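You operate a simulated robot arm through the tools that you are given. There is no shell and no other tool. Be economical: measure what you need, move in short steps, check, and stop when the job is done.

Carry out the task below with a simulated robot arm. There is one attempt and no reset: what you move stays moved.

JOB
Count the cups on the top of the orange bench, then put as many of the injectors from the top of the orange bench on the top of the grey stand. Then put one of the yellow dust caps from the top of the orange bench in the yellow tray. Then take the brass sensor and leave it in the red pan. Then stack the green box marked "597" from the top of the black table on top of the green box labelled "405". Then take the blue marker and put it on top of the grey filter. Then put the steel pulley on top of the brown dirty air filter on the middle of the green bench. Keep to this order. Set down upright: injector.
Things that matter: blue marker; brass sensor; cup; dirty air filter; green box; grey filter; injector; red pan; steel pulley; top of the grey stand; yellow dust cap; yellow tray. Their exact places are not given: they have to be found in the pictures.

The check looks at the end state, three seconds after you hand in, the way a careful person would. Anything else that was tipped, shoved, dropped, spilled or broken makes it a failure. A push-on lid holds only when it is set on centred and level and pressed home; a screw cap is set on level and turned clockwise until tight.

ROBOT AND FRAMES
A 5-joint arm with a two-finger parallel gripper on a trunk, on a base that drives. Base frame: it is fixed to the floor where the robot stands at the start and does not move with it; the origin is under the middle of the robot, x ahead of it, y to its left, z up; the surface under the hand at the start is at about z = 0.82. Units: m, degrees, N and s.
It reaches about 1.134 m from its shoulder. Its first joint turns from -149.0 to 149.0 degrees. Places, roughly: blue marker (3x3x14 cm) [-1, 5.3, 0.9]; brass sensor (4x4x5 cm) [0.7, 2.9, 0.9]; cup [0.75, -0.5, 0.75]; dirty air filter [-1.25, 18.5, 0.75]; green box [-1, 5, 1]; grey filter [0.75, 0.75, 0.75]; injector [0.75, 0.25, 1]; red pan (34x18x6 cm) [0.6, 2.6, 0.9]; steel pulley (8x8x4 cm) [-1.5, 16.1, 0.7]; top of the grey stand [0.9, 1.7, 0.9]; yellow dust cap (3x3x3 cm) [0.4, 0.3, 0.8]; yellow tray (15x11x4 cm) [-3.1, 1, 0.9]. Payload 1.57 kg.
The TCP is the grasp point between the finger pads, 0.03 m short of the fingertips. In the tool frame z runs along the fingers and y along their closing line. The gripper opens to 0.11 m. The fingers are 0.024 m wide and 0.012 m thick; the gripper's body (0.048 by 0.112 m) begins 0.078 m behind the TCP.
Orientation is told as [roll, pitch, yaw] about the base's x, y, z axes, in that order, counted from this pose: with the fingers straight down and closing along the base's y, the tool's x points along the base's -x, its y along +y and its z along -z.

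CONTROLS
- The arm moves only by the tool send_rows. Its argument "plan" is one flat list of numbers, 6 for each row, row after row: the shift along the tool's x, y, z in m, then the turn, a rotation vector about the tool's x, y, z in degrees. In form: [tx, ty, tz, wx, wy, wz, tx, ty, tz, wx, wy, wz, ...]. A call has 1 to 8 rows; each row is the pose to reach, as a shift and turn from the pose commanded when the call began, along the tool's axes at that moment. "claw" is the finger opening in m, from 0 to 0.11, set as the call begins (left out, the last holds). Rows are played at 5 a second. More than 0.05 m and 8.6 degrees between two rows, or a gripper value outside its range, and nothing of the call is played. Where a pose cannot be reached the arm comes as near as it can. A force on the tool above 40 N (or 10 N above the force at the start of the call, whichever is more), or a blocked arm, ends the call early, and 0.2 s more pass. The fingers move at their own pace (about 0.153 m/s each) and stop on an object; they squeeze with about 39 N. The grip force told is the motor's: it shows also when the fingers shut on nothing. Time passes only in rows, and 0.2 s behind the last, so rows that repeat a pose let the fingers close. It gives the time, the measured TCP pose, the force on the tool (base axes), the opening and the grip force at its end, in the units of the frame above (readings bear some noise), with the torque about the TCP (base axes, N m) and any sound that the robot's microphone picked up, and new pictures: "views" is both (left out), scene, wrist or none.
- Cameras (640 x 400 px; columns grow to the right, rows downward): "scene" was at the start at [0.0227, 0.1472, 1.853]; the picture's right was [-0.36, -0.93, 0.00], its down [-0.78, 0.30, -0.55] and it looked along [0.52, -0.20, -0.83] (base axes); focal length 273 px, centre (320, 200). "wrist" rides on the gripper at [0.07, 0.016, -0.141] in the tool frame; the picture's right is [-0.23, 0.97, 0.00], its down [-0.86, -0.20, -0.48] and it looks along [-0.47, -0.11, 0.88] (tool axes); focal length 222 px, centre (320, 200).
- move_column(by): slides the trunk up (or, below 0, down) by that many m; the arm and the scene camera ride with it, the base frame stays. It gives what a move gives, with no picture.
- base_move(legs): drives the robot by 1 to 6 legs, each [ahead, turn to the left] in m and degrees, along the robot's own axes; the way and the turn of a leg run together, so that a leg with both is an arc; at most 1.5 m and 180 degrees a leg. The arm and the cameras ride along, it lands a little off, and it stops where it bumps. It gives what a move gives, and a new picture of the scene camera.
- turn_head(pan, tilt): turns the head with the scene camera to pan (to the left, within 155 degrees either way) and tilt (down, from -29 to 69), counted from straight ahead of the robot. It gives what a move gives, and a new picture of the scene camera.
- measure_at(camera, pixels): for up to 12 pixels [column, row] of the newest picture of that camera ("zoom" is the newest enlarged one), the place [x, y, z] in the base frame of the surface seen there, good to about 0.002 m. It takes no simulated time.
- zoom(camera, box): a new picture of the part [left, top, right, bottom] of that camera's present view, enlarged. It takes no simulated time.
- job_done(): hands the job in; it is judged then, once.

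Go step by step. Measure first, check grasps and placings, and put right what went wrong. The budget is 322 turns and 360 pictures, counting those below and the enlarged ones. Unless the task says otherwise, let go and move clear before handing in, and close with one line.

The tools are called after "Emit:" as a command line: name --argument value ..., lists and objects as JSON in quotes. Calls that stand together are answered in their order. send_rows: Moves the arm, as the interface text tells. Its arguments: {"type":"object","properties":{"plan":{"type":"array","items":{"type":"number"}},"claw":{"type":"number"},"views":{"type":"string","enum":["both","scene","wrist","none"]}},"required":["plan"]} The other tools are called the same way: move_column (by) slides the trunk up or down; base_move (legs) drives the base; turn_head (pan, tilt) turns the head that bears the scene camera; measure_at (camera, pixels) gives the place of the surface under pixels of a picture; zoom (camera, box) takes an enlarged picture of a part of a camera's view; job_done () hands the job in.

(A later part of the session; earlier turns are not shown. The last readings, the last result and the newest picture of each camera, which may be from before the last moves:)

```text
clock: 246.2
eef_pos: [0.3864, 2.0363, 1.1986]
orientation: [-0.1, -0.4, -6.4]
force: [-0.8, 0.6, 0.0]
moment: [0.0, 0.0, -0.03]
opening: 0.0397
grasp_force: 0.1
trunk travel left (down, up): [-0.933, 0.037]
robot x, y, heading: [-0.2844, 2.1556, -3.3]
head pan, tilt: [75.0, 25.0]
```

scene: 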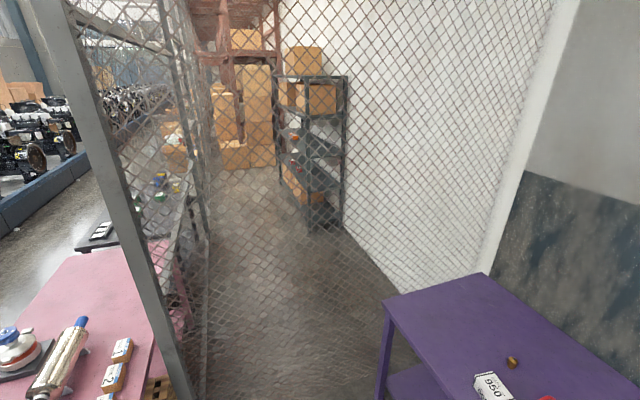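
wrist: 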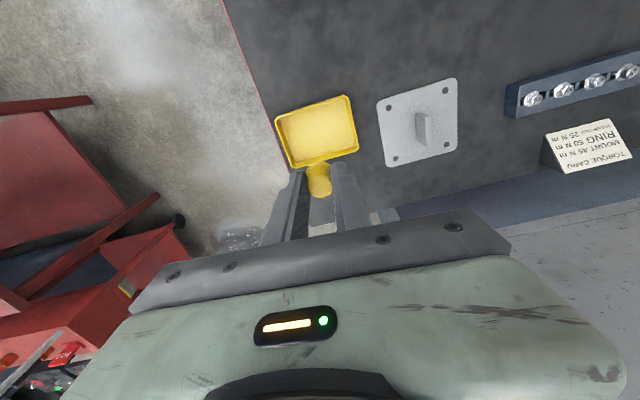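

A mesh gate spans around y≈3.4, so I won't sweep the arm north. Back up and approach diagonally.

Emit:
base_move --legs '[[-0.7, 0], [0, 38], [0.98, 0], [0, -36]]'

Emit:
turn_head --pan 15 --tilt 50

```text
clock: 258.2
eef_pos: [0.4964, 2.6551, 1.1986]
orientation: [-0.1, -0.5, -4.4]
force: [0.2, 0.2, 0.0]
moment: [-0.01, -0.01, -0.02]
opening: 0.04
grasp_force: 0.0
trunk travel left (down, up): [-0.933, 0.037]
robot x, y, heading: [-0.1772, 2.7555, -0.8]
head pan, tilt: [75.0, 25.0]
```

scene: 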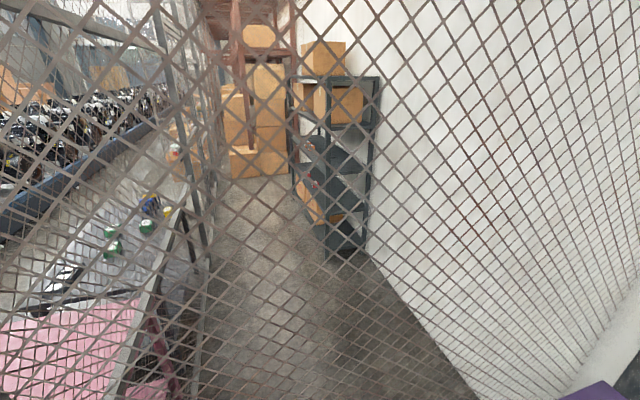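

```text
clock: 259.5
eef_pos: [0.4967, 2.6546, 1.1995]
orientation: [-0.2, -0.4, -4.3]
force: [-0.6, 0.1, 0.3]
moment: [0.01, 0.0, 0.01]
opening: 0.04
grasp_force: 0.0
trunk travel left (down, up): [-0.933, 0.037]
robot x, y, heading: [-0.1756, 2.756, -1.2]
head pan, tilt: [15.0, 50.0]
```

scene: 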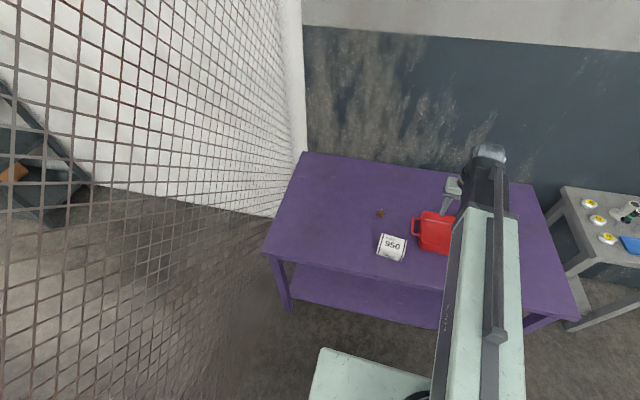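

Emit:
send_rows --plan '[-0.03, 0.035, 0, 0, 0, 0, -0.06, 0.07, 0, 0, 0, 0, -0.09, 0.105, 0, 0, 0, 0, -0.12, 0.14, 0, 0, 0, 0, -0.15, 0.175, 0, 0, 0, 0, -0.178, 0.208, 0, 0, 0, 0, -0.178, 0.208, 0, 0, 0, 0]' --claw 0.07 --views "none"

Emit:
move_column --by -0.18

Emit:
zoom --camera "wrist" --box '[200, 60, 440, 240]'

Emit:
measure_at --camera "zoom" --pixels '[[320, 180], [320, 195], [300, 185], [340, 185]]'

```text
clock: 261.1
eef_pos: [0.6885, 2.8485, 1.1997]
orientation: [-0.1, -0.4, -4.3]
force: [-0.7, 0.8, 0.6]
moment: [-0.01, 0.03, -0.01]
opening: 0.07
grasp_force: 0.0
trunk travel left (down, up): [-0.933, 0.037]
robot x, y, heading: [-0.1765, 2.7539, -1.2]
head pan, tilt: [15.0, 50.0]
```

```text
clock: 263.1
eef_pos: [0.6891, 2.8494, 1.0195]
orientation: [-0.1, -0.3, -4.3]
force: [-0.2, 1.1, 0.5]
moment: [0.01, 0.0, -0.04]
opening: 0.07
grasp_force: 0.1
trunk travel left (down, up): [-0.753, 0.217]
robot x, y, heading: [-0.1727, 2.7561, -0.9]
head pan, tilt: [15.0, 50.0]
```

```text
2.22 times, centred on (320, 150) of wrist
```

zoom: 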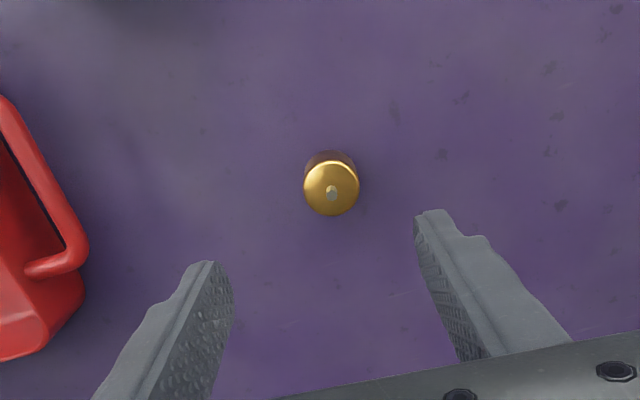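

```text
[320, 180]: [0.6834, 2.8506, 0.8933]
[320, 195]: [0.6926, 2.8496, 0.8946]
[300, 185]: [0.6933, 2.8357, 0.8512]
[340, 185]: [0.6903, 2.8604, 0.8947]
```

Centre (0.690,2.8555). Align, lower to z 0.886, grip and lift.

Emit:
send_rows --plan '[-0.001, 0.006, 0, 0, 0, 0, -0.001, 0.006, 0, 0, 0, 0]' --views "none"

Emit:
move_column --by -0.134

Emit:
send_rows --plan '[0, 0, 0, 0, 0, 0, 0, 0, 0, 0, 0, 0, 0, 0, 0, 0, 0, 0]' --claw 0.0 --views "none"

Emit:
move_column --by 0.16

Emit:
send_rows --plan '[0, 0, 0, 0, 0, 0]' --views "wrist"

```text
clock: 263.7
eef_pos: [0.6908, 2.8538, 1.0194]
orientation: [-0.1, -0.5, -4.3]
force: [-0.1, -0.1, 0.2]
moment: [-0.01, -0.01, -0.01]
opening: 0.0699
grasp_force: 0.1
trunk travel left (down, up): [-0.753, 0.217]
robot x, y, heading: [-0.1782, 2.7531, -0.9]
head pan, tilt: [15.0, 50.0]
```

```text
clock: 265.3
eef_pos: [0.6906, 2.8539, 0.8864]
orientation: [0.0, -0.4, -4.3]
force: [0.8, 0.9, -0.6]
moment: [-0.02, 0.0, 0.01]
opening: 0.0697
grasp_force: 0.0
trunk travel left (down, up): [-0.619, 0.351]
robot x, y, heading: [-0.1726, 2.7561, -1.0]
head pan, tilt: [15.0, 50.0]
```

```text
clock: 266.1
eef_pos: [0.6908, 2.8545, 0.8855]
orientation: [-0.1, -0.4, -4.2]
force: [0.4, -0.3, 0.0]
moment: [-0.02, 0.0, 0.0]
opening: 0.031
grasp_force: 38.6
trunk travel left (down, up): [-0.619, 0.351]
robot x, y, heading: [-0.1744, 2.7565, -0.8]
head pan, tilt: [15.0, 50.0]
```

```text
clock: 267.9
eef_pos: [0.6904, 2.855, 1.0452]
orientation: [-0.1, -0.4, -4.3]
force: [0.0, -0.6, -0.8]
moment: [0.03, -0.02, 0.0]
opening: 0.0308
grasp_force: 39.3
trunk travel left (down, up): [-0.779, 0.191]
robot x, y, heading: [-0.1766, 2.7558, -0.7]
head pan, tilt: [15.0, 50.0]
```

```text
clock: 268.3
eef_pos: [0.6909, 2.8522, 1.0455]
orientation: [-0.1, -0.3, -4.3]
force: [-0.2, 0.6, -0.3]
moment: [-0.02, -0.04, 0.01]
opening: 0.0308
grasp_force: 39.1
trunk travel left (down, up): [-0.779, 0.191]
robot x, y, heading: [-0.1768, 2.756, -0.8]
head pan, tilt: [15.0, 50.0]
```

wrist: 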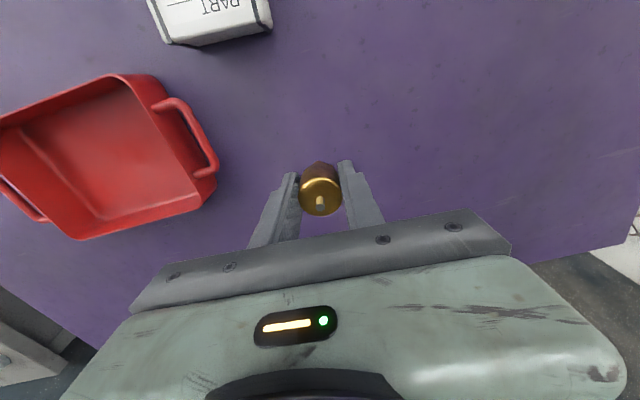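

Emit:
measure_at --camera "wrist" --pixels '[[100, 150], [60, 170], [140, 180], [110, 80], [80, 235], [215, 180], [130, 130]]'

```text
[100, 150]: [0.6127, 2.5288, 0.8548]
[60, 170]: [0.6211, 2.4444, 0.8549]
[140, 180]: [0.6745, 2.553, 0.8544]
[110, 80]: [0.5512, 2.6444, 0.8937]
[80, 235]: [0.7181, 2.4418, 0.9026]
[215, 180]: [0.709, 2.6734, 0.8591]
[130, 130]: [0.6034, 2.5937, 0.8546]
```

Pan floor z 0.855; target (0.635,2.54). Move over and lower.

Emit:
send_rows --plan '[0.005, -0.046, 0, 0, 0, 0, 0.009, -0.092, 0, 0, 0, 0, 0.014, -0.138, 0, 0, 0, 0, 0.018, -0.184, 0, 0, 0, 0, 0.023, -0.23, 0, 0, 0, 0, 0.028, -0.276, 0, 0, 0, 0, 0.032, -0.316, 0, 0, 0, 0, 0.032, -0.316, 0, 0, 0, 0]' --views "wrist"

Emit:
move_column --by -0.145

```text
clock: 270.1
eef_pos: [0.6348, 2.5411, 1.0458]
orientation: [-0.2, -0.4, -4.3]
force: [0.3, 0.1, -0.8]
moment: [0.03, 0.02, 0.02]
opening: 0.0306
grasp_force: 39.0
trunk travel left (down, up): [-0.779, 0.191]
robot x, y, heading: [-0.174, 2.753, -1.2]
head pan, tilt: [15.0, 50.0]
```

wrist: 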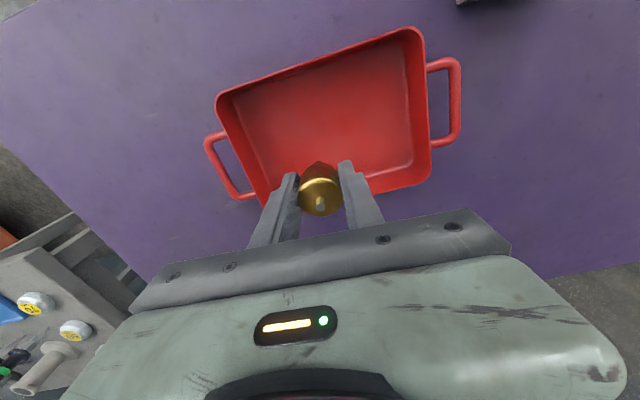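

```text
clock: 271.8
eef_pos: [0.6344, 2.5409, 0.9012]
orientation: [-0.1, -0.4, -4.3]
force: [0.0, 0.3, -0.2]
moment: [-0.01, -0.03, 0.0]
opening: 0.0311
grasp_force: 38.8
trunk travel left (down, up): [-0.634, 0.336]
robot x, y, heading: [-0.1747, 2.7573, -0.9]
head pan, tilt: [15.0, 50.0]
```

Emit:
move_column --by -0.009

Emit:
send_rows --plan '[0, 0, 0, 0, 0, 0, 0, 0, 0, 0, 0, 0, 0, 0, 0, 0, 0, 0]' --claw 0.055 --views "none"

Emit:
move_column --by 0.3

Emit:
send_rows --plan '[0, 0, 0, 0, 0, 0]' --views "wrist"

```text
clock: 272.4
eef_pos: [0.6344, 2.5411, 0.8918]
orientation: [-0.1, -0.4, -4.3]
force: [-0.3, 1.3, -0.5]
moment: [0.01, -0.03, -0.03]
opening: 0.0305
grasp_force: 39.0
trunk travel left (down, up): [-0.625, 0.345]
robot x, y, heading: [-0.1771, 2.7534, -1.1]
head pan, tilt: [15.0, 50.0]
```

```text
clock: 273.2
eef_pos: [0.6348, 2.5426, 0.8923]
orientation: [0.0, -0.4, -4.3]
force: [0.0, -0.4, 0.0]
moment: [0.04, -0.03, -0.02]
opening: 0.0546
grasp_force: 0.1
trunk travel left (down, up): [-0.625, 0.345]
robot x, y, heading: [-0.1745, 2.7529, -1.3]
head pan, tilt: [15.0, 50.0]
```

```text
clock: 276.2
eef_pos: [0.6355, 2.5409, 1.1908]
orientation: [-0.1, -0.3, -4.3]
force: [0.6, -0.6, -0.2]
moment: [0.01, 0.0, -0.01]
opening: 0.055
grasp_force: 0.0
trunk travel left (down, up): [-0.925, 0.045]
robot x, y, heading: [-0.1735, 2.751, -0.9]
head pan, tilt: [15.0, 50.0]
```

```text
clock: 276.6
eef_pos: [0.6348, 2.5424, 1.1918]
orientation: [-0.1, -0.4, -4.3]
force: [0.0, -0.4, -0.3]
moment: [0.01, 0.0, 0.03]
opening: 0.055
grasp_force: 0.2
trunk travel left (down, up): [-0.925, 0.045]
robot x, y, heading: [-0.1734, 2.7514, -1.1]
head pan, tilt: [15.0, 50.0]
```

wrist: 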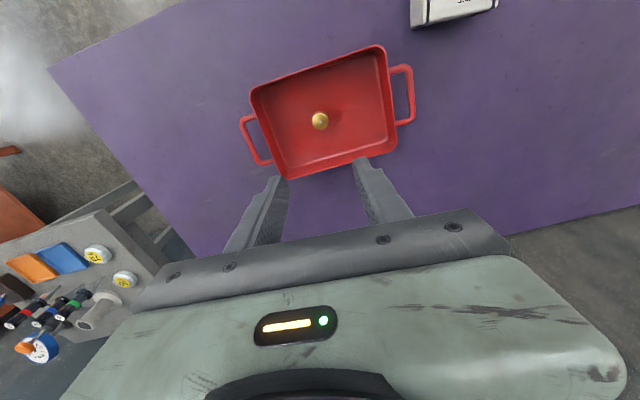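

Sensor is in the pan. Retract, back up and look toward the black table.

Emit:
send_rows --plan '[0.045, 0, 0, 0, 0, 0, 0.09, 0, 0, 0, 0, 0, 0.135, 0, 0, 0, 0, 0, 0.18, 0, 0, 0, 0, 0, 0.22, 0, 0, 0, 0, 0, 0.22, 0, 0, 0, 0, 0]' --views "none"

Emit:
base_move --legs '[[-0.9, 0]]'

Emit:
turn_head --pan 105 --tilt 25

```text
clock: 278.0
eef_pos: [0.4159, 2.5559, 1.1912]
orientation: [-0.1, -0.4, -4.3]
force: [0.4, 0.2, 0.4]
moment: [0.0, 0.0, -0.02]
opening: 0.0551
grasp_force: 0.1
trunk travel left (down, up): [-0.925, 0.045]
robot x, y, heading: [-0.1732, 2.7517, -1.2]
head pan, tilt: [15.0, 50.0]
```

```text
clock: 282.7
eef_pos: [-0.4823, 2.5722, 1.1914]
orientation: [-0.1, -0.3, -4.7]
force: [0.6, 0.5, 0.4]
moment: [-0.01, 0.02, -0.02]
opening: 0.0551
grasp_force: 0.0
trunk travel left (down, up): [-0.925, 0.045]
robot x, y, heading: [-1.0717, 2.7734, -1.5]
head pan, tilt: [15.0, 50.0]
```

scene: 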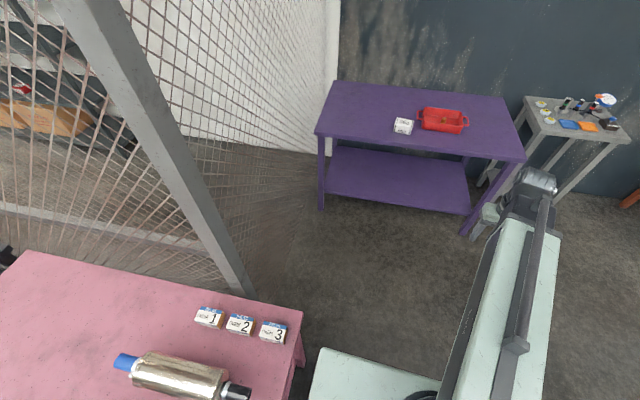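

```text
clock: 284.4
eef_pos: [-0.4817, 2.5721, 1.1918]
orientation: [-0.1, -0.4, -4.9]
force: [-0.5, 0.9, -0.3]
moment: [0.03, 0.0, 0.02]
opening: 0.0549
grasp_force: 0.0
trunk travel left (down, up): [-0.925, 0.045]
robot x, y, heading: [-1.0733, 2.7792, -1.7]
head pan, tilt: [105.0, 25.0]
```

scene: 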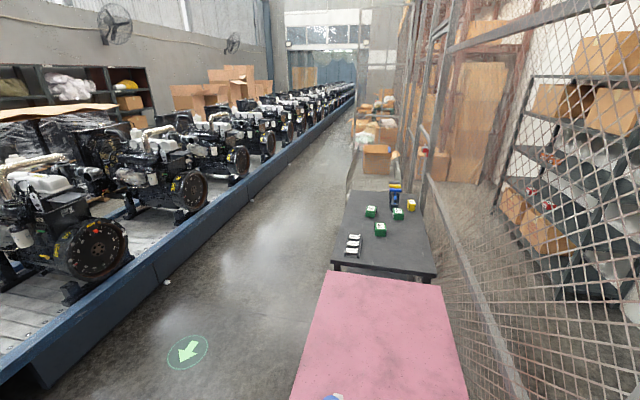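

The black table is beyond the pink one, accessible from the west aisle. Measure.

Emit:
measure_at --camera "scene" --pixels '[[331, 264], [436, 277], [345, 195], [420, 200], [380, 229], [371, 211], [398, 214], [411, 206], [395, 190], [310, 385], [150, 310], [300, 160]]'

Emit:
zoom --camera "scene" --box '[325, 170, 445, 285]'

```text
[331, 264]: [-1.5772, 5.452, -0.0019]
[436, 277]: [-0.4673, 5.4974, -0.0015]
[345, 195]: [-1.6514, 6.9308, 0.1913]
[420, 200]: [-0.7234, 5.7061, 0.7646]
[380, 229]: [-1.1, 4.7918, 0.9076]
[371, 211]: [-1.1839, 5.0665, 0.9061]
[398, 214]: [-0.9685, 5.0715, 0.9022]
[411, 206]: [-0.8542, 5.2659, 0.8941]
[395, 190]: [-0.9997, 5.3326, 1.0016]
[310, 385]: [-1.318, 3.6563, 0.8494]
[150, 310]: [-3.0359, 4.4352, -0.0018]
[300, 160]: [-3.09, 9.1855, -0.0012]
```

```text
3.48 times, centred on (385, 228) of scene
```

zoom: 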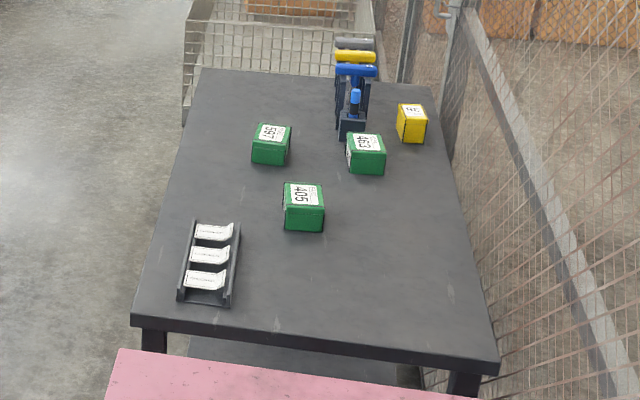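

Check clearance to the pink table before turning.

Emit:
turn_head --pan 75 --tilt 55

Emit:
measure_at --camera "scene" --pixels '[[320, 350], [320, 300], [450, 300], [200, 350], [320, 250]]'

```text
clock: 285.3
eef_pos: [-0.4819, 2.5714, 1.1921]
orientation: [-0.1, -0.4, -4.8]
force: [0.1, -0.2, -0.2]
moment: [-0.01, -0.02, 0.0]
opening: 0.0551
grasp_force: 0.1
trunk travel left (down, up): [-0.925, 0.045]
robot x, y, heading: [-1.0724, 2.7757, -1.4]
head pan, tilt: [75.0, 55.0]
```

scene: 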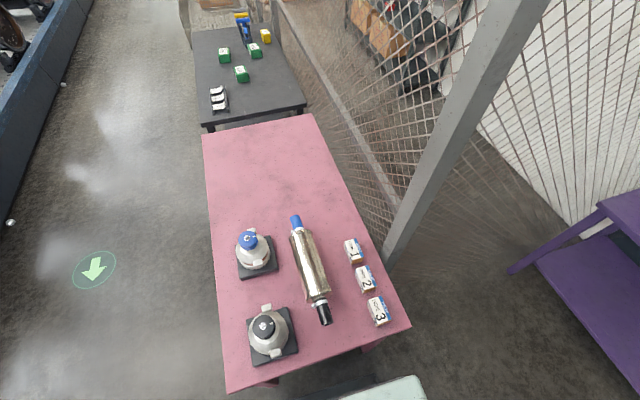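

```text
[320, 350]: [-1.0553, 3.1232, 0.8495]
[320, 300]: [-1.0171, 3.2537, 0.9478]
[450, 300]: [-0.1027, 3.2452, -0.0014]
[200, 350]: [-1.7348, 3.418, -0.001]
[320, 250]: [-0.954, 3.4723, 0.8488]
```

Reverse straight west, then turn north, drive beside the black table and face it.

Emit:
base_move --legs '[[-1.0, 0], [0, 91.5], [1.2, 0], [1.0, 0], [0, -90]]'

Emit:
turn_head --pan 5 --tilt 45

```text
clock: 308.6
eef_pos: [-1.4797, 4.832, 1.1922]
orientation: [0.0, -0.4, -1.8]
force: [-0.7, -0.6, 0.6]
moment: [0.04, 0.03, -0.02]
opening: 0.055
grasp_force: 0.1
trunk travel left (down, up): [-0.925, 0.045]
robot x, y, heading: [-2.0781, 5.0215, 1.9]
head pan, tilt: [75.0, 55.0]
```

scene: 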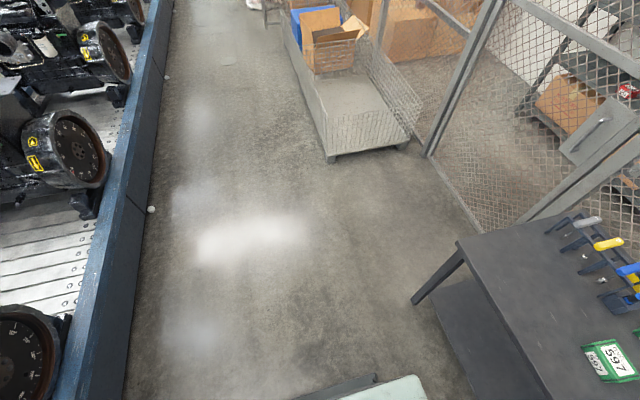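

```text
clock: 310.0
eef_pos: [-1.4815, 4.8344, 1.1918]
orientation: [-0.1, -0.4, -1.9]
force: [-0.2, -0.7, 0.0]
moment: [0.0, 0.03, 0.02]
opening: 0.0553
grasp_force: 0.1
trunk travel left (down, up): [-0.925, 0.045]
robot x, y, heading: [-2.0823, 5.019, 1.8]
head pan, tilt: [5.0, 45.0]
```

scene: 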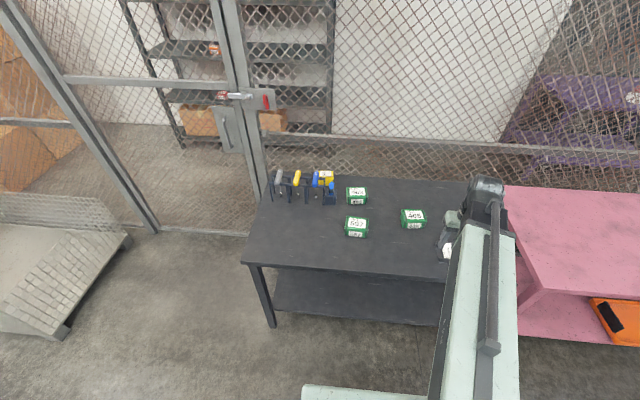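

Emit:
zoom --camera "scene" --box '[260, 160, 440, 250]'

Emit:
measure_at --camera "zoom" --pixels '[[310, 215], [345, 215], [345, 205], [380, 215], [345, 235], [545, 190], [513, 190], [575, 190], [545, 205], [203, 66], [228, 100], [345, 250]]'

```text
3.56 times, centred on (350, 205) of scene
```

zoom: 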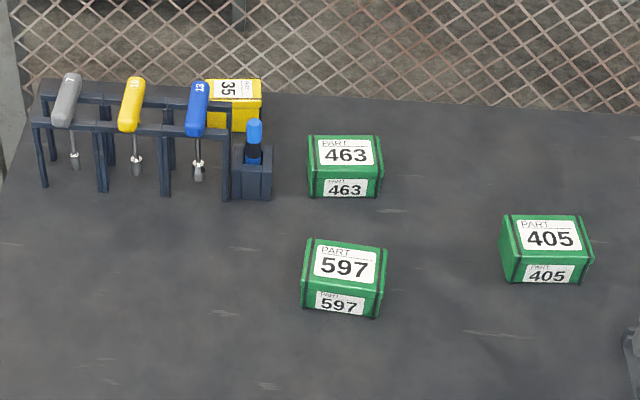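

```text
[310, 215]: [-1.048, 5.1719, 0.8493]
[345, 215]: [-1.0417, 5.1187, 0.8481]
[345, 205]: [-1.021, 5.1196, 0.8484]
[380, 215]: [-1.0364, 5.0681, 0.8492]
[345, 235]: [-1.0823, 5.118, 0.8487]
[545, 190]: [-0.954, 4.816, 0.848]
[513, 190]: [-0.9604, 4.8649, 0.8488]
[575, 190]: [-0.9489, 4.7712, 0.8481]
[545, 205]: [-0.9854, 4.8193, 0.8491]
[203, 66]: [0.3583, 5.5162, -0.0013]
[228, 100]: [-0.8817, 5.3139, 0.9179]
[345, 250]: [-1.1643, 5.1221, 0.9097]
```

Emit:
measure_at --camera "zoom" --pixels '[[316, 246], [382, 252], [380, 286], [308, 280], [345, 264], [508, 220], [580, 219], [588, 258], [520, 258], [549, 239], [254, 122], [254, 185]]'

```text
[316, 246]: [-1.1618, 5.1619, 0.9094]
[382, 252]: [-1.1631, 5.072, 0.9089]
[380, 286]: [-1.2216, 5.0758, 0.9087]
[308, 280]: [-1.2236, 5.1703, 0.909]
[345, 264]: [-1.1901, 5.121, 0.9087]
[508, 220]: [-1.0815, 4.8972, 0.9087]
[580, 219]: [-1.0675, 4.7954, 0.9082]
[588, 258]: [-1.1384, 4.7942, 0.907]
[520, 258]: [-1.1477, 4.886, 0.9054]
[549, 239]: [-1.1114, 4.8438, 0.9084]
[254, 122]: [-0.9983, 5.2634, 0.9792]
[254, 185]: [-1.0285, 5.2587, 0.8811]
```

Boxes are 0.10×0.07×0.06 m; 597 centre (−1.193,5.12), 405 centre (−1.109,4.843) with yaw ≈7°. Drive 0.17 closer, then turn the gripper 90° so it closes along x.

Emit:
base_move --legs '[[0.17, 0]]'

Emit:
send_rows --plan '[-0.01, 0.035, 0, 0, 0, 8.5, -0.02, 0.07, 0, 0, 0, 17, -0.03, 0.105, 0, 0, 0, 25.5, -0.04, 0.14, 0, 0, 0, 34, -0.05, 0.175, 0, 0, 0, 42.5, -0.06, 0.21, 0, 0, 0, 51, -0.07, 0.245, 0, 0, 0, 59.5, -0.08, 0.28, 0, 0, 0, 68]' --claw 0.1 --views "none"

```text
clock: 311.5
eef_pos: [-1.3076, 4.8432, 1.1912]
orientation: [-0.1, -0.2, -1.8]
force: [0.0, -0.5, -0.8]
moment: [0.0, 0.02, 0.01]
opening: 0.0549
grasp_force: 0.1
trunk travel left (down, up): [-0.925, 0.045]
robot x, y, heading: [-1.9081, 5.0259, 2.1]
head pan, tilt: [5.0, 45.0]
```

scene: 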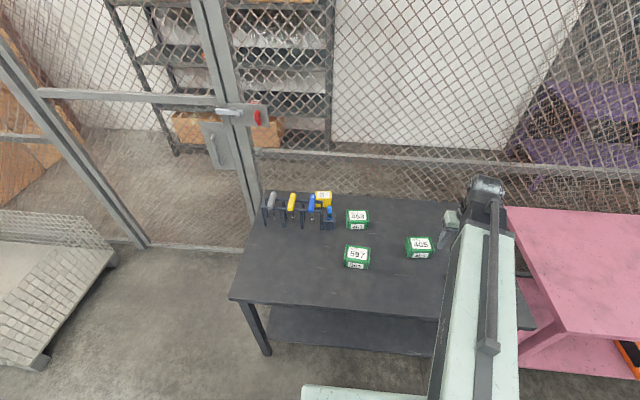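

```text
clock: 313.3
eef_pos: [-1.2193, 5.1195, 1.1919]
orientation: [0.3, -0.2, -69.8]
force: [-0.5, -0.1, 0.1]
moment: [-0.01, 0.0, 0.01]
opening: 0.1001
grasp_force: 0.1
trunk travel left (down, up): [-0.925, 0.045]
robot x, y, heading: [-1.9062, 5.0225, 1.9]
head pan, tilt: [5.0, 45.0]
```

Emit:
send_rows --plan '[-0.003, 0.008, 0, 0, 0, 8, -0.006, 0.016, 0, 0, 0, 16, -0.009, 0.024, 0, 0, 0, 20.2, -0.009, 0.024, 0, 0, 0, 20.2]' --views "none"

Emit:
move_column --by -0.12

Emit:
send_rows --plan '[0, 0, 0, 0, 0, 0]' --views "wrist"

```text
clock: 314.3
eef_pos: [-1.1947, 5.1196, 1.1917]
orientation: [0.4, -0.1, -90.0]
force: [0.2, -0.6, -0.2]
moment: [0.06, 0.01, 0.0]
opening: 0.1
grasp_force: 0.0
trunk travel left (down, up): [-0.925, 0.045]
robot x, y, heading: [-1.9064, 5.0263, 1.7]
head pan, tilt: [5.0, 45.0]
```

```text
clock: 315.8
eef_pos: [-1.1942, 5.1195, 1.0717]
orientation: [0.5, 0.1, -89.9]
force: [0.1, 0.1, -0.8]
moment: [-0.02, 0.01, 0.01]
opening: 0.0999
grasp_force: 0.0
trunk travel left (down, up): [-0.805, 0.165]
robot x, y, heading: [-1.9094, 5.0254, 1.7]
head pan, tilt: [5.0, 45.0]
```

```text
clock: 316.2
eef_pos: [-1.1936, 5.1201, 1.071]
orientation: [0.4, -0.2, -89.9]
force: [-0.6, 0.2, 0.3]
moment: [0.05, 0.01, -0.01]
opening: 0.0999
grasp_force: 0.1
trunk travel left (down, up): [-0.805, 0.165]
robot x, y, heading: [-1.9099, 5.0282, 1.9]
head pan, tilt: [5.0, 45.0]
```

wrist: 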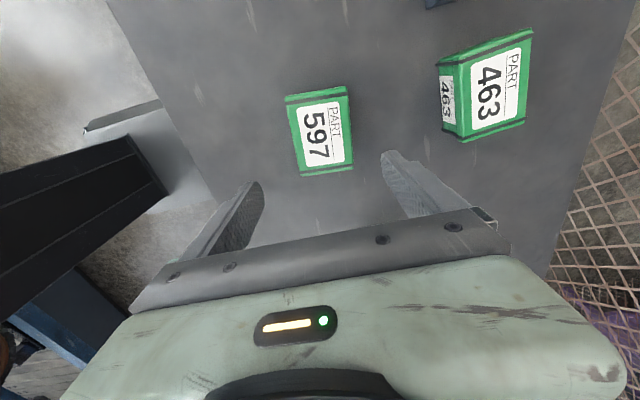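

Emit:
measure_at --camera "wrist" --pixels '[[292, 104], [346, 95], [350, 165], [306, 171], [320, 134], [296, 140], [351, 130], [326, 170], [317, 99]]'

```text
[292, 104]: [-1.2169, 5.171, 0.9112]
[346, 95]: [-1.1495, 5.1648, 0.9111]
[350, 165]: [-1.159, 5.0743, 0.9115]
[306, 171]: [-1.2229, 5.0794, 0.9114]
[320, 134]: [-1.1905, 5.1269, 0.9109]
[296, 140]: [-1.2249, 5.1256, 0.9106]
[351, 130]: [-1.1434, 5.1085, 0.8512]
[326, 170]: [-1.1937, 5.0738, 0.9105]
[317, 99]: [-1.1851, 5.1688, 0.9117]
```

Box 597 yaw ≈ −5°, centre (−1.187,5.1225). Align gripper and lower to z 0.888.

Emit:
send_rows --plan '[0.0025, 0.0065, 0, 0, 0, 5, 0.0025, 0.0065, 0, 0, 0, 5]' --views "none"

Emit:
move_column --by -0.13

Emit:
send_rows --plan '[0, 0, 0, 0, 0, 0]' --views "wrist"

```text
clock: 316.8
eef_pos: [-1.1873, 5.1217, 1.0717]
orientation: [0.5, -0.1, -94.9]
force: [-0.9, 0.7, 0.1]
moment: [0.01, 0.01, 0.01]
opening: 0.0999
grasp_force: 0.0
trunk travel left (down, up): [-0.805, 0.165]
robot x, y, heading: [-1.9075, 5.0212, 1.9]
head pan, tilt: [5.0, 45.0]
```

```text
clock: 318.4
eef_pos: [-1.1868, 5.1217, 0.9418]
orientation: [0.4, -0.1, -94.8]
force: [-0.2, 0.2, -0.3]
moment: [-0.01, -0.04, -0.02]
opening: 0.1
grasp_force: 0.0
trunk travel left (down, up): [-0.675, 0.295]
robot x, y, heading: [-1.9068, 5.024, 1.9]
head pan, tilt: [5.0, 45.0]
```

```text
clock: 318.8
eef_pos: [-1.1872, 5.1217, 0.9401]
orientation: [0.4, -0.1, -95.0]
force: [0.0, 0.3, -0.6]
moment: [-0.01, 0.0, -0.02]
opening: 0.1004
grasp_force: 0.0
trunk travel left (down, up): [-0.675, 0.295]
robot x, y, heading: [-1.909, 5.0235, 2.0]
head pan, tilt: [5.0, 45.0]
```

wrist: 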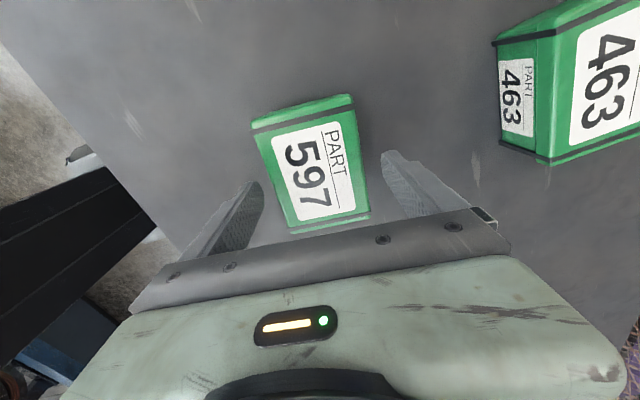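

Emit:
move_column --by -0.053

Emit:
send_rows --plan '[0, 0, 0, 0, 0, 0, 0, 0, 0, 0, 0, 0, 0, 0, 0, 0, 0, 0]' --claw 0.0 --views "none"

Emit:
move_column --by 0.16

Emit:
send_rows --plan '[0, 0, 0, 0, 0, 0]' --views "both"

```text
clock: 319.7
eef_pos: [-1.1871, 5.1209, 0.8888]
orientation: [0.4, -0.1, -95.0]
force: [0.0, -0.5, -0.2]
moment: [-0.02, -0.03, 0.04]
opening: 0.1001
grasp_force: 0.0
trunk travel left (down, up): [-0.622, 0.348]
robot x, y, heading: [-1.9118, 5.0219, 1.9]
head pan, tilt: [5.0, 45.0]
```

```text
clock: 320.5
eef_pos: [-1.1871, 5.121, 0.8878]
orientation: [0.4, -0.1, -94.9]
force: [0.7, 0.4, 3.8]
moment: [-0.11, 0.34, 0.15]
opening: 0.0798
grasp_force: 39.0
trunk travel left (down, up): [-0.622, 0.348]
robot x, y, heading: [-1.9083, 5.0272, 1.8]
head pan, tilt: [5.0, 45.0]
```

```text
clock: 322.3
eef_pos: [-1.1869, 5.1218, 1.0489]
orientation: [0.4, -0.1, -94.8]
force: [-0.5, 0.5, -4.3]
moment: [0.01, -0.01, -0.01]
opening: 0.08
grasp_force: 38.8
trunk travel left (down, up): [-0.782, 0.188]
robot x, y, heading: [-1.9094, 5.0276, 1.9]
head pan, tilt: [5.0, 45.0]
```

```text
clock: 322.7
eef_pos: [-1.1876, 5.1209, 1.0473]
orientation: [0.5, 0.0, -94.8]
force: [-0.6, 0.6, -4.1]
moment: [0.0, 0.0, 0.0]
opening: 0.0797
grasp_force: 39.2
trunk travel left (down, up): [-0.782, 0.188]
robot x, y, heading: [-1.9068, 5.0234, 1.9]
head pan, tilt: [5.0, 45.0]
```

scene: 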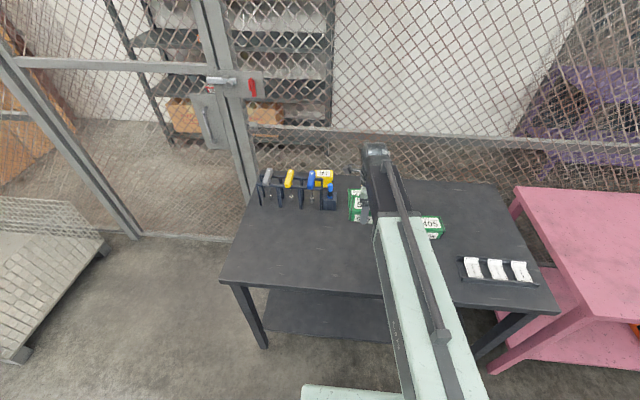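
wrist: 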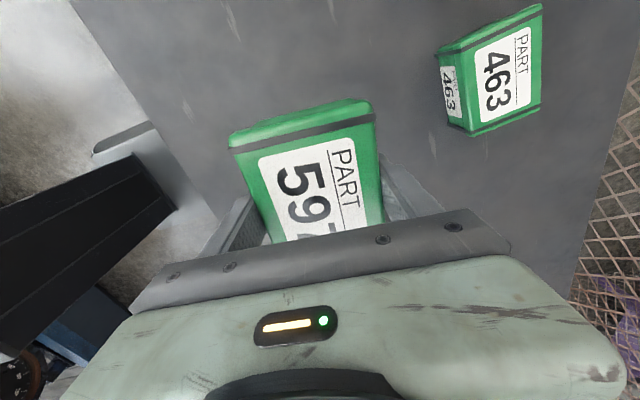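

Box 597 is held (0.08 m wide). Move the arm aside to measure 405 accurately.

Emit:
send_rows --plan '[0.035, -0.028, -0.02, 0, 0, 0, 0.07, -0.056, -0.03, 0, 0, 0, 0.105, -0.084, -0.03, 0, 0, 0, 0.141, -0.112, -0.03, 0, 0, 0]' --views "scene"

Emit:
zoom --camera "scene" --box '[380, 190, 460, 240]'

```text
clock: 323.7
eef_pos: [-1.2877, 5.2712, 1.0493]
orientation: [0.4, -0.2, -94.8]
force: [-0.7, 0.1, -4.7]
moment: [-0.02, -0.02, -0.01]
opening: 0.0796
grasp_force: 39.2
out of reach, approached as far as the arm can: row 1, 2, 3, 4
trunk travel left (down, up): [-0.782, 0.188]
robot x, y, heading: [-1.9069, 5.0271, 1.9]
head pan, tilt: [5.0, 45.0]
```

scene: 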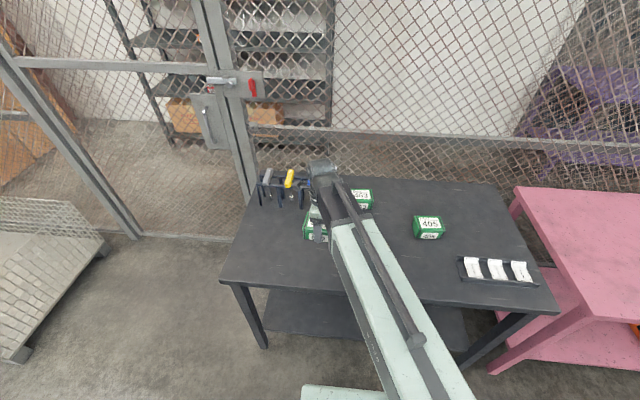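

```text
8.00 times, centred on (420, 215) of scene
```

zoom: 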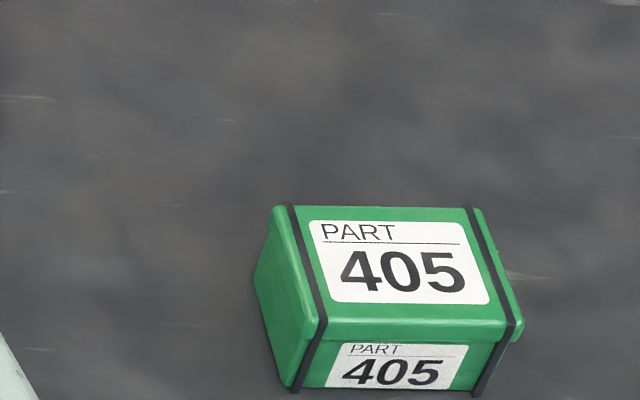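

Emit:
measure_at --camera "zoom" --pixels '[[312, 223], [460, 223], [487, 302], [337, 300], [284, 212], [478, 214], [514, 316], [318, 314], [399, 263]]'

```text
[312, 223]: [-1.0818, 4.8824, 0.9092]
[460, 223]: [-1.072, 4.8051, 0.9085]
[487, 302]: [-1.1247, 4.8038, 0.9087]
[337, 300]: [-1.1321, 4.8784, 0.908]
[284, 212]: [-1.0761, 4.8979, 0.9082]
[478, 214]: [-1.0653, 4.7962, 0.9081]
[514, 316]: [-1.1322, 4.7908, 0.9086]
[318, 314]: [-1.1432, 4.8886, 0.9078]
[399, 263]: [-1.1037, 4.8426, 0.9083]
```

405 centre (−1.1035,4.843), yaw ≈ +5.5°. Move 597 over it (rotating −10.3°) in two calls.

Emit:
send_rows --plan '[-0.035, 0.02, 0.02, 0, 0, -1.3, -0.075, 0.041, 0.03, 0, 0, -2.6, -0.116, 0.062, 0.03, 0, 0, -4, -0.157, 0.084, 0.03, 0, 0, -5.2, -0.198, 0.105, 0.03, 0, 0, -6.5, -0.239, 0.127, 0.03, 0, 0, -8, -0.28, 0.149, 0.03, 0, 0, -9.2, -0.32, 0.17, 0.03, 0, 0, -10.3]' --views "none"

```text
clock: 325.5
eef_pos: [-1.1453, 4.9382, 1.0499]
orientation: [0.2, 0.0, -84.7]
force: [0.3, -0.4, -4.9]
moment: [-0.05, -0.02, -0.02]
opening: 0.08
grasp_force: 39.5
out of reach, approached as far as the arm can: row 1, 2, 3, 4, 5, 6, 7, 8
trunk travel left (down, up): [-0.782, 0.188]
robot x, y, heading: [-1.9082, 5.0236, 1.9]
head pan, tilt: [5.0, 45.0]
```

Emit:
send_rows --plan '[-0.04, 0.013, 0, 0, 0, 0, -0.08, 0.026, 0, 0, 0, 0, -0.0995, 0.0327, 0, 0, 0, 0, -0.0995, 0.0327, 0, 0, 0, 0]' --views "both"

```text
clock: 326.5
eef_pos: [-1.1036, 4.842, 1.047]
orientation: [0.4, -0.1, -84.6]
force: [0.5, 0.1, -5.0]
moment: [0.0, 0.03, 0.01]
opening: 0.0799
grasp_force: 39.6
trunk travel left (down, up): [-0.782, 0.188]
robot x, y, heading: [-1.908, 5.0237, 1.9]
head pan, tilt: [5.0, 45.0]
```

scene: 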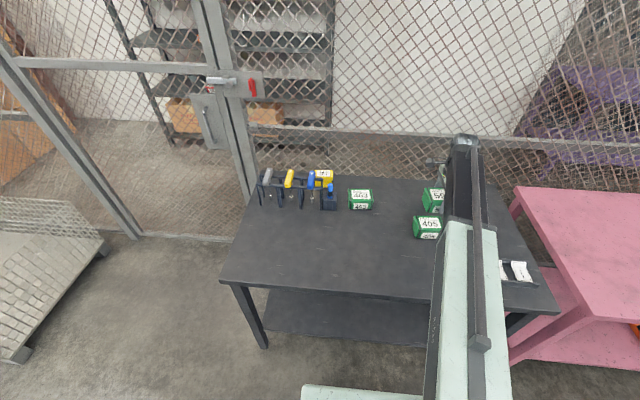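
wrist: 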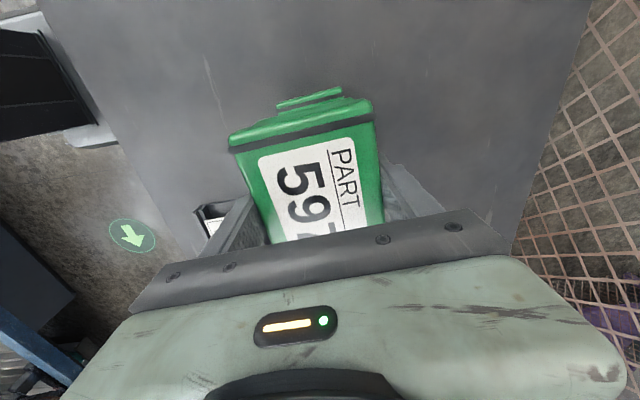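

Emit:
move_column --by -0.094

Emit:
zoom --camera "scene" --box '[390, 180, 490, 250]'

Emit:
move_column --by -0.005

```text
clock: 327.8
eef_pos: [-1.1039, 4.8415, 0.9542]
orientation: [0.4, -0.1, -84.6]
force: [0.8, 1.3, -4.8]
moment: [0.01, -0.04, 0.03]
opening: 0.0799
grasp_force: 39.2
trunk travel left (down, up): [-0.688, 0.282]
robot x, y, heading: [-1.9107, 5.0256, 2.0]
head pan, tilt: [5.0, 45.0]
```

```text
5.71 times, centred on (440, 215) of scene
```

zoom: 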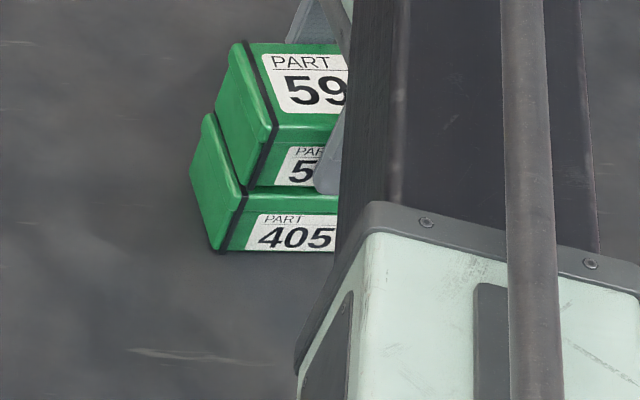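

```text
clock: 328.4
eef_pos: [-1.1036, 4.8428, 0.9487]
orientation: [0.4, -0.1, -84.6]
force: [-0.4, 0.6, -4.6]
moment: [0.01, 0.01, -0.01]
opening: 0.0797
grasp_force: 38.9
trunk travel left (down, up): [-0.683, 0.287]
robot x, y, heading: [-1.9068, 5.0251, 1.5]
head pan, tilt: [5.0, 45.0]
```

Emit:
move_column --by -0.0025

```text
clock: 328.9
eef_pos: [-1.1049, 4.841, 0.9492]
orientation: [0.6, -0.3, -84.6]
force: [11.1, -3.4, 30.1]
moment: [0.45, 0.56, -0.09]
opening: 0.08
grasp_force: 38.6
trunk travel left (down, up): [-0.68, 0.29]
robot x, y, heading: [-1.9072, 5.0262, 1.8]
head pan, tilt: [5.0, 45.0]
```

Contact. Back off 1 mm, release, raise, and check.

Emit:
move_column --by 0.0015

Emit:
send_rows --plan '[0, 0, 0, 0, 0, 0, 0, 0, 0, 0, 0, 0, 0, 0, 0, 0, 0, 0]' --claw 0.105 --views "none"

Emit:
move_column --by 0.2

Emit:
send_rows --plan '[0, 0, 0, 0, 0, 0]' --views "wrist"

```text
clock: 329.4
eef_pos: [-1.1056, 4.842, 0.9489]
orientation: [0.3, -0.2, -84.6]
force: [2.3, -0.8, 7.2]
moment: [-0.04, 0.42, 0.01]
opening: 0.0799
grasp_force: 39.0
trunk travel left (down, up): [-0.682, 0.288]
robot x, y, heading: [-1.9081, 5.0275, 1.5]
head pan, tilt: [5.0, 45.0]
```

```text
clock: 330.2
eef_pos: [-1.1043, 4.8412, 0.9498]
orientation: [0.4, -0.3, -84.7]
force: [-0.8, -0.2, 0.4]
moment: [0.02, 0.05, -0.01]
opening: 0.1053
grasp_force: 0.1
trunk travel left (down, up): [-0.682, 0.288]
robot x, y, heading: [-1.9083, 5.0265, 1.8]
head pan, tilt: [5.0, 45.0]
```

```text
clock: 332.4
eef_pos: [-1.1041, 4.842, 1.1487]
orientation: [0.4, -0.2, -84.6]
force: [0.7, -1.6, 0.8]
moment: [0.02, 0.0, 0.02]
opening: 0.1051
grasp_force: 0.0
trunk travel left (down, up): [-0.882, 0.088]
robot x, y, heading: [-1.9082, 5.0211, 1.8]
head pan, tilt: [5.0, 45.0]
```

```text
clock: 332.8
eef_pos: [-1.1042, 4.8417, 1.1489]
orientation: [0.4, -0.3, -84.6]
force: [1.1, 0.2, 0.2]
moment: [-0.03, -0.01, 0.02]
opening: 0.1052
grasp_force: 0.1
trunk travel left (down, up): [-0.882, 0.088]
robot x, y, heading: [-1.9077, 5.0224, 1.7]
head pan, tilt: [5.0, 45.0]
```

wrist: 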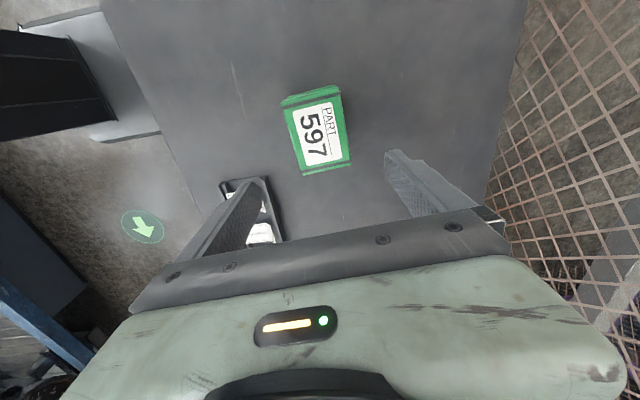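

597 sits well on 405. Next, the blue marker near (−1.0,5.26): nudge the base forward 0.05, swing over there.

Emit:
base_move --legs '[[0.05, 0]]'

Emit:
send_rows --plan '[0.045, 0, 0, 0, 0, 0, 0.09, 0, 0, 0, 0, 0, 0.135, 0, 0, 0, 0, 0, 0.18, 0, 0, 0, 0, 0, 0.225, 0, 0, 0, 0, 0, 0.27, 0, 0, 0, 0, 0, 0.3, 0, 0, 0, 0, 0]' --claw 0.06 --views "both"

Emit:
zoom --camera "scene" --box '[250, 170, 450, 270]'

```text
clock: 333.7
eef_pos: [-1.0523, 4.843, 1.1475]
orientation: [0.3, -0.2, -84.6]
force: [0.8, -0.9, -0.8]
moment: [-0.01, 0.01, -0.01]
opening: 0.1051
grasp_force: 0.0
trunk travel left (down, up): [-0.882, 0.088]
robot x, y, heading: [-1.8594, 5.0245, 1.6]
head pan, tilt: [5.0, 45.0]
```

scene: 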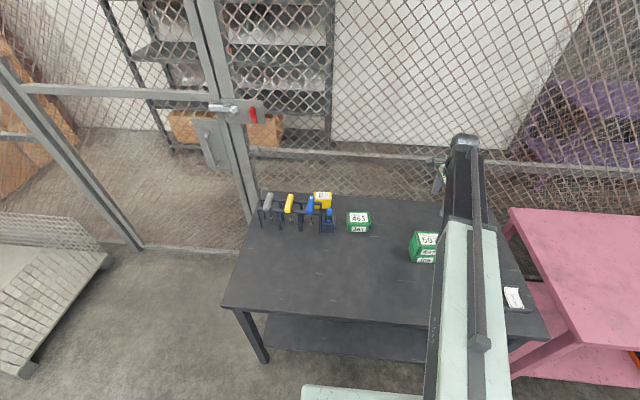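

```text
clock: 335.3
eef_pos: [-1.0825, 5.142, 1.1486]
orientation: [0.4, -0.2, -84.7]
force: [-0.1, -0.3, -0.4]
moment: [-0.02, 0.03, 0.03]
opening: 0.06
grasp_force: 0.0
out of reach, approached as far as the arm can: row 4, 5
trunk travel left (down, up): [-0.882, 0.088]
robot x, y, heading: [-1.8579, 5.0259, 1.8]
head pan, tilt: [5.0, 45.0]
```

scene: 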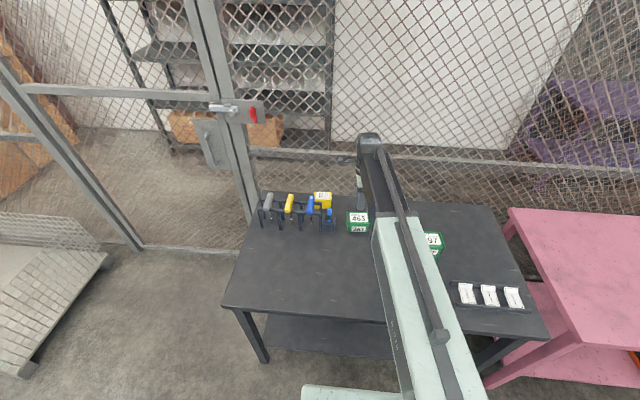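
wrist: 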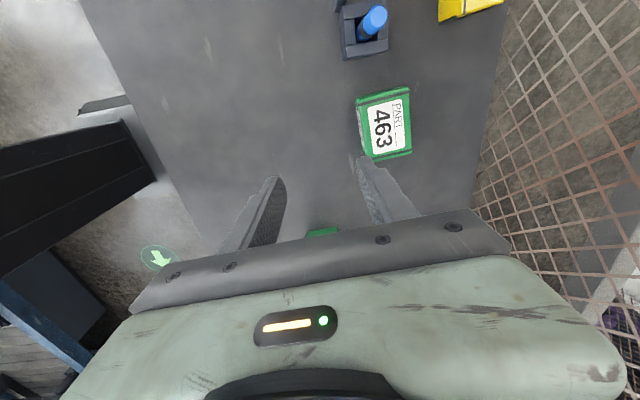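

```text
3.20 times, centred on (350, 220) of scene
```

zoom: 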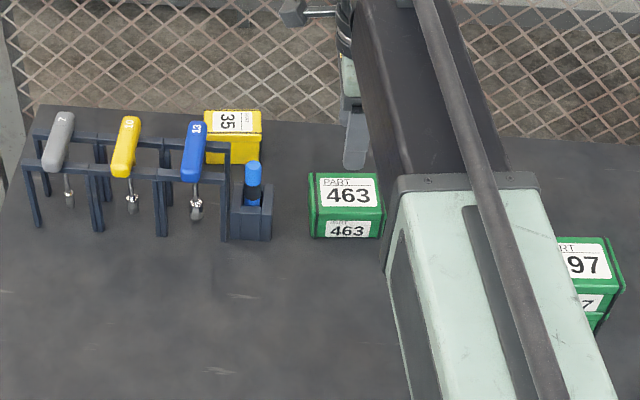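

Emit:
measure_at --camera "wrist" --pixels '[[378, 14], [366, 25], [372, 20], [362, 36], [360, 50], [348, 30], [385, 112]]'

Emit:
measure_at --camera "zoom" --pixels '[[254, 165], [254, 180], [254, 200], [195, 125], [210, 150], [240, 195]]'

```text
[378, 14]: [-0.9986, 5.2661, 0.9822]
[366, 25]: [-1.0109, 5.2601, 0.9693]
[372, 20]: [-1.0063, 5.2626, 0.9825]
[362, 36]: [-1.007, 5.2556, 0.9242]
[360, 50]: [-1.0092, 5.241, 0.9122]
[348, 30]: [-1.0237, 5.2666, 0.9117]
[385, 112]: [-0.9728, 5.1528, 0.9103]
```

```text
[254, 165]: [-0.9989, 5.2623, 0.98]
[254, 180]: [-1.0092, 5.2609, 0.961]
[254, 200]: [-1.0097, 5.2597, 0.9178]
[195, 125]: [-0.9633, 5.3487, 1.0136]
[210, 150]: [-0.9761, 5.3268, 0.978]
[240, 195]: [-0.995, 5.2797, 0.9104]
```

Marker top at (−0.998,5.265,0.982), holder top 0.911. Move above it, gripper closing along x.

Emit:
send_rows --plan '[0.028, 0.024, 0, 0, 0, 0, 0.057, 0.048, 0, 0, 0, 0, 0.085, 0.072, 0, 0, 0, 0, 0.1137, 0.0954, 0, 0, 0, 0, 0.1137, 0.0954, 0, 0, 0, 0]' --claw 0.05 --views "none"

Emit:
move_column --by -0.1

Emit:
zoom --camera "wrist" --box '[200, 60, 440, 240]'

Emit:
measure_at --camera "zoom" --pixels '[[320, 200], [305, 200], [335, 200], [320, 220]]'

```text
clock: 336.5
eef_pos: [-0.9979, 5.2638, 1.1486]
orientation: [0.4, -0.2, -84.6]
force: [-0.5, 0.2, 0.2]
moment: [0.02, 0.02, -0.02]
opening: 0.0502
grasp_force: 0.0
trunk travel left (down, up): [-0.882, 0.088]
robot x, y, heading: [-1.8545, 5.0297, 2.1]
head pan, tilt: [5.0, 45.0]
```

```text
clock: 337.8
eef_pos: [-0.9977, 5.2651, 1.0489]
orientation: [0.4, -0.1, -84.6]
force: [0.1, -0.7, -1.7]
moment: [-0.02, 0.04, -0.01]
opening: 0.0503
grasp_force: 0.1
trunk travel left (down, up): [-0.782, 0.188]
robot x, y, heading: [-1.8577, 5.0254, 2.0]
head pan, tilt: [5.0, 45.0]
```

```text
2.22 times, centred on (320, 150) of wrist
```

zoom: 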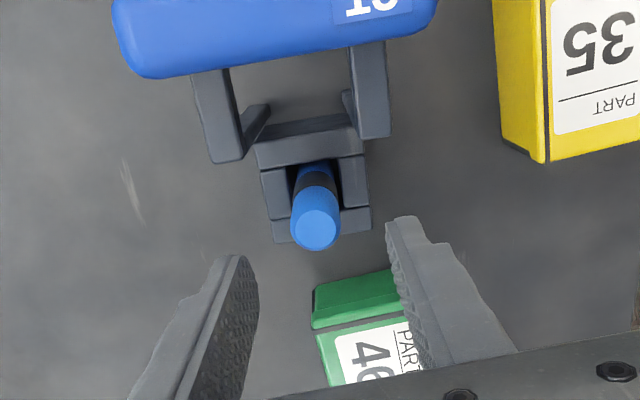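

```text
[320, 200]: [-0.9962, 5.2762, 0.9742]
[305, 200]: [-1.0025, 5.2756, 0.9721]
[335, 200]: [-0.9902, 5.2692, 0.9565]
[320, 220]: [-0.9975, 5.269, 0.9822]
```

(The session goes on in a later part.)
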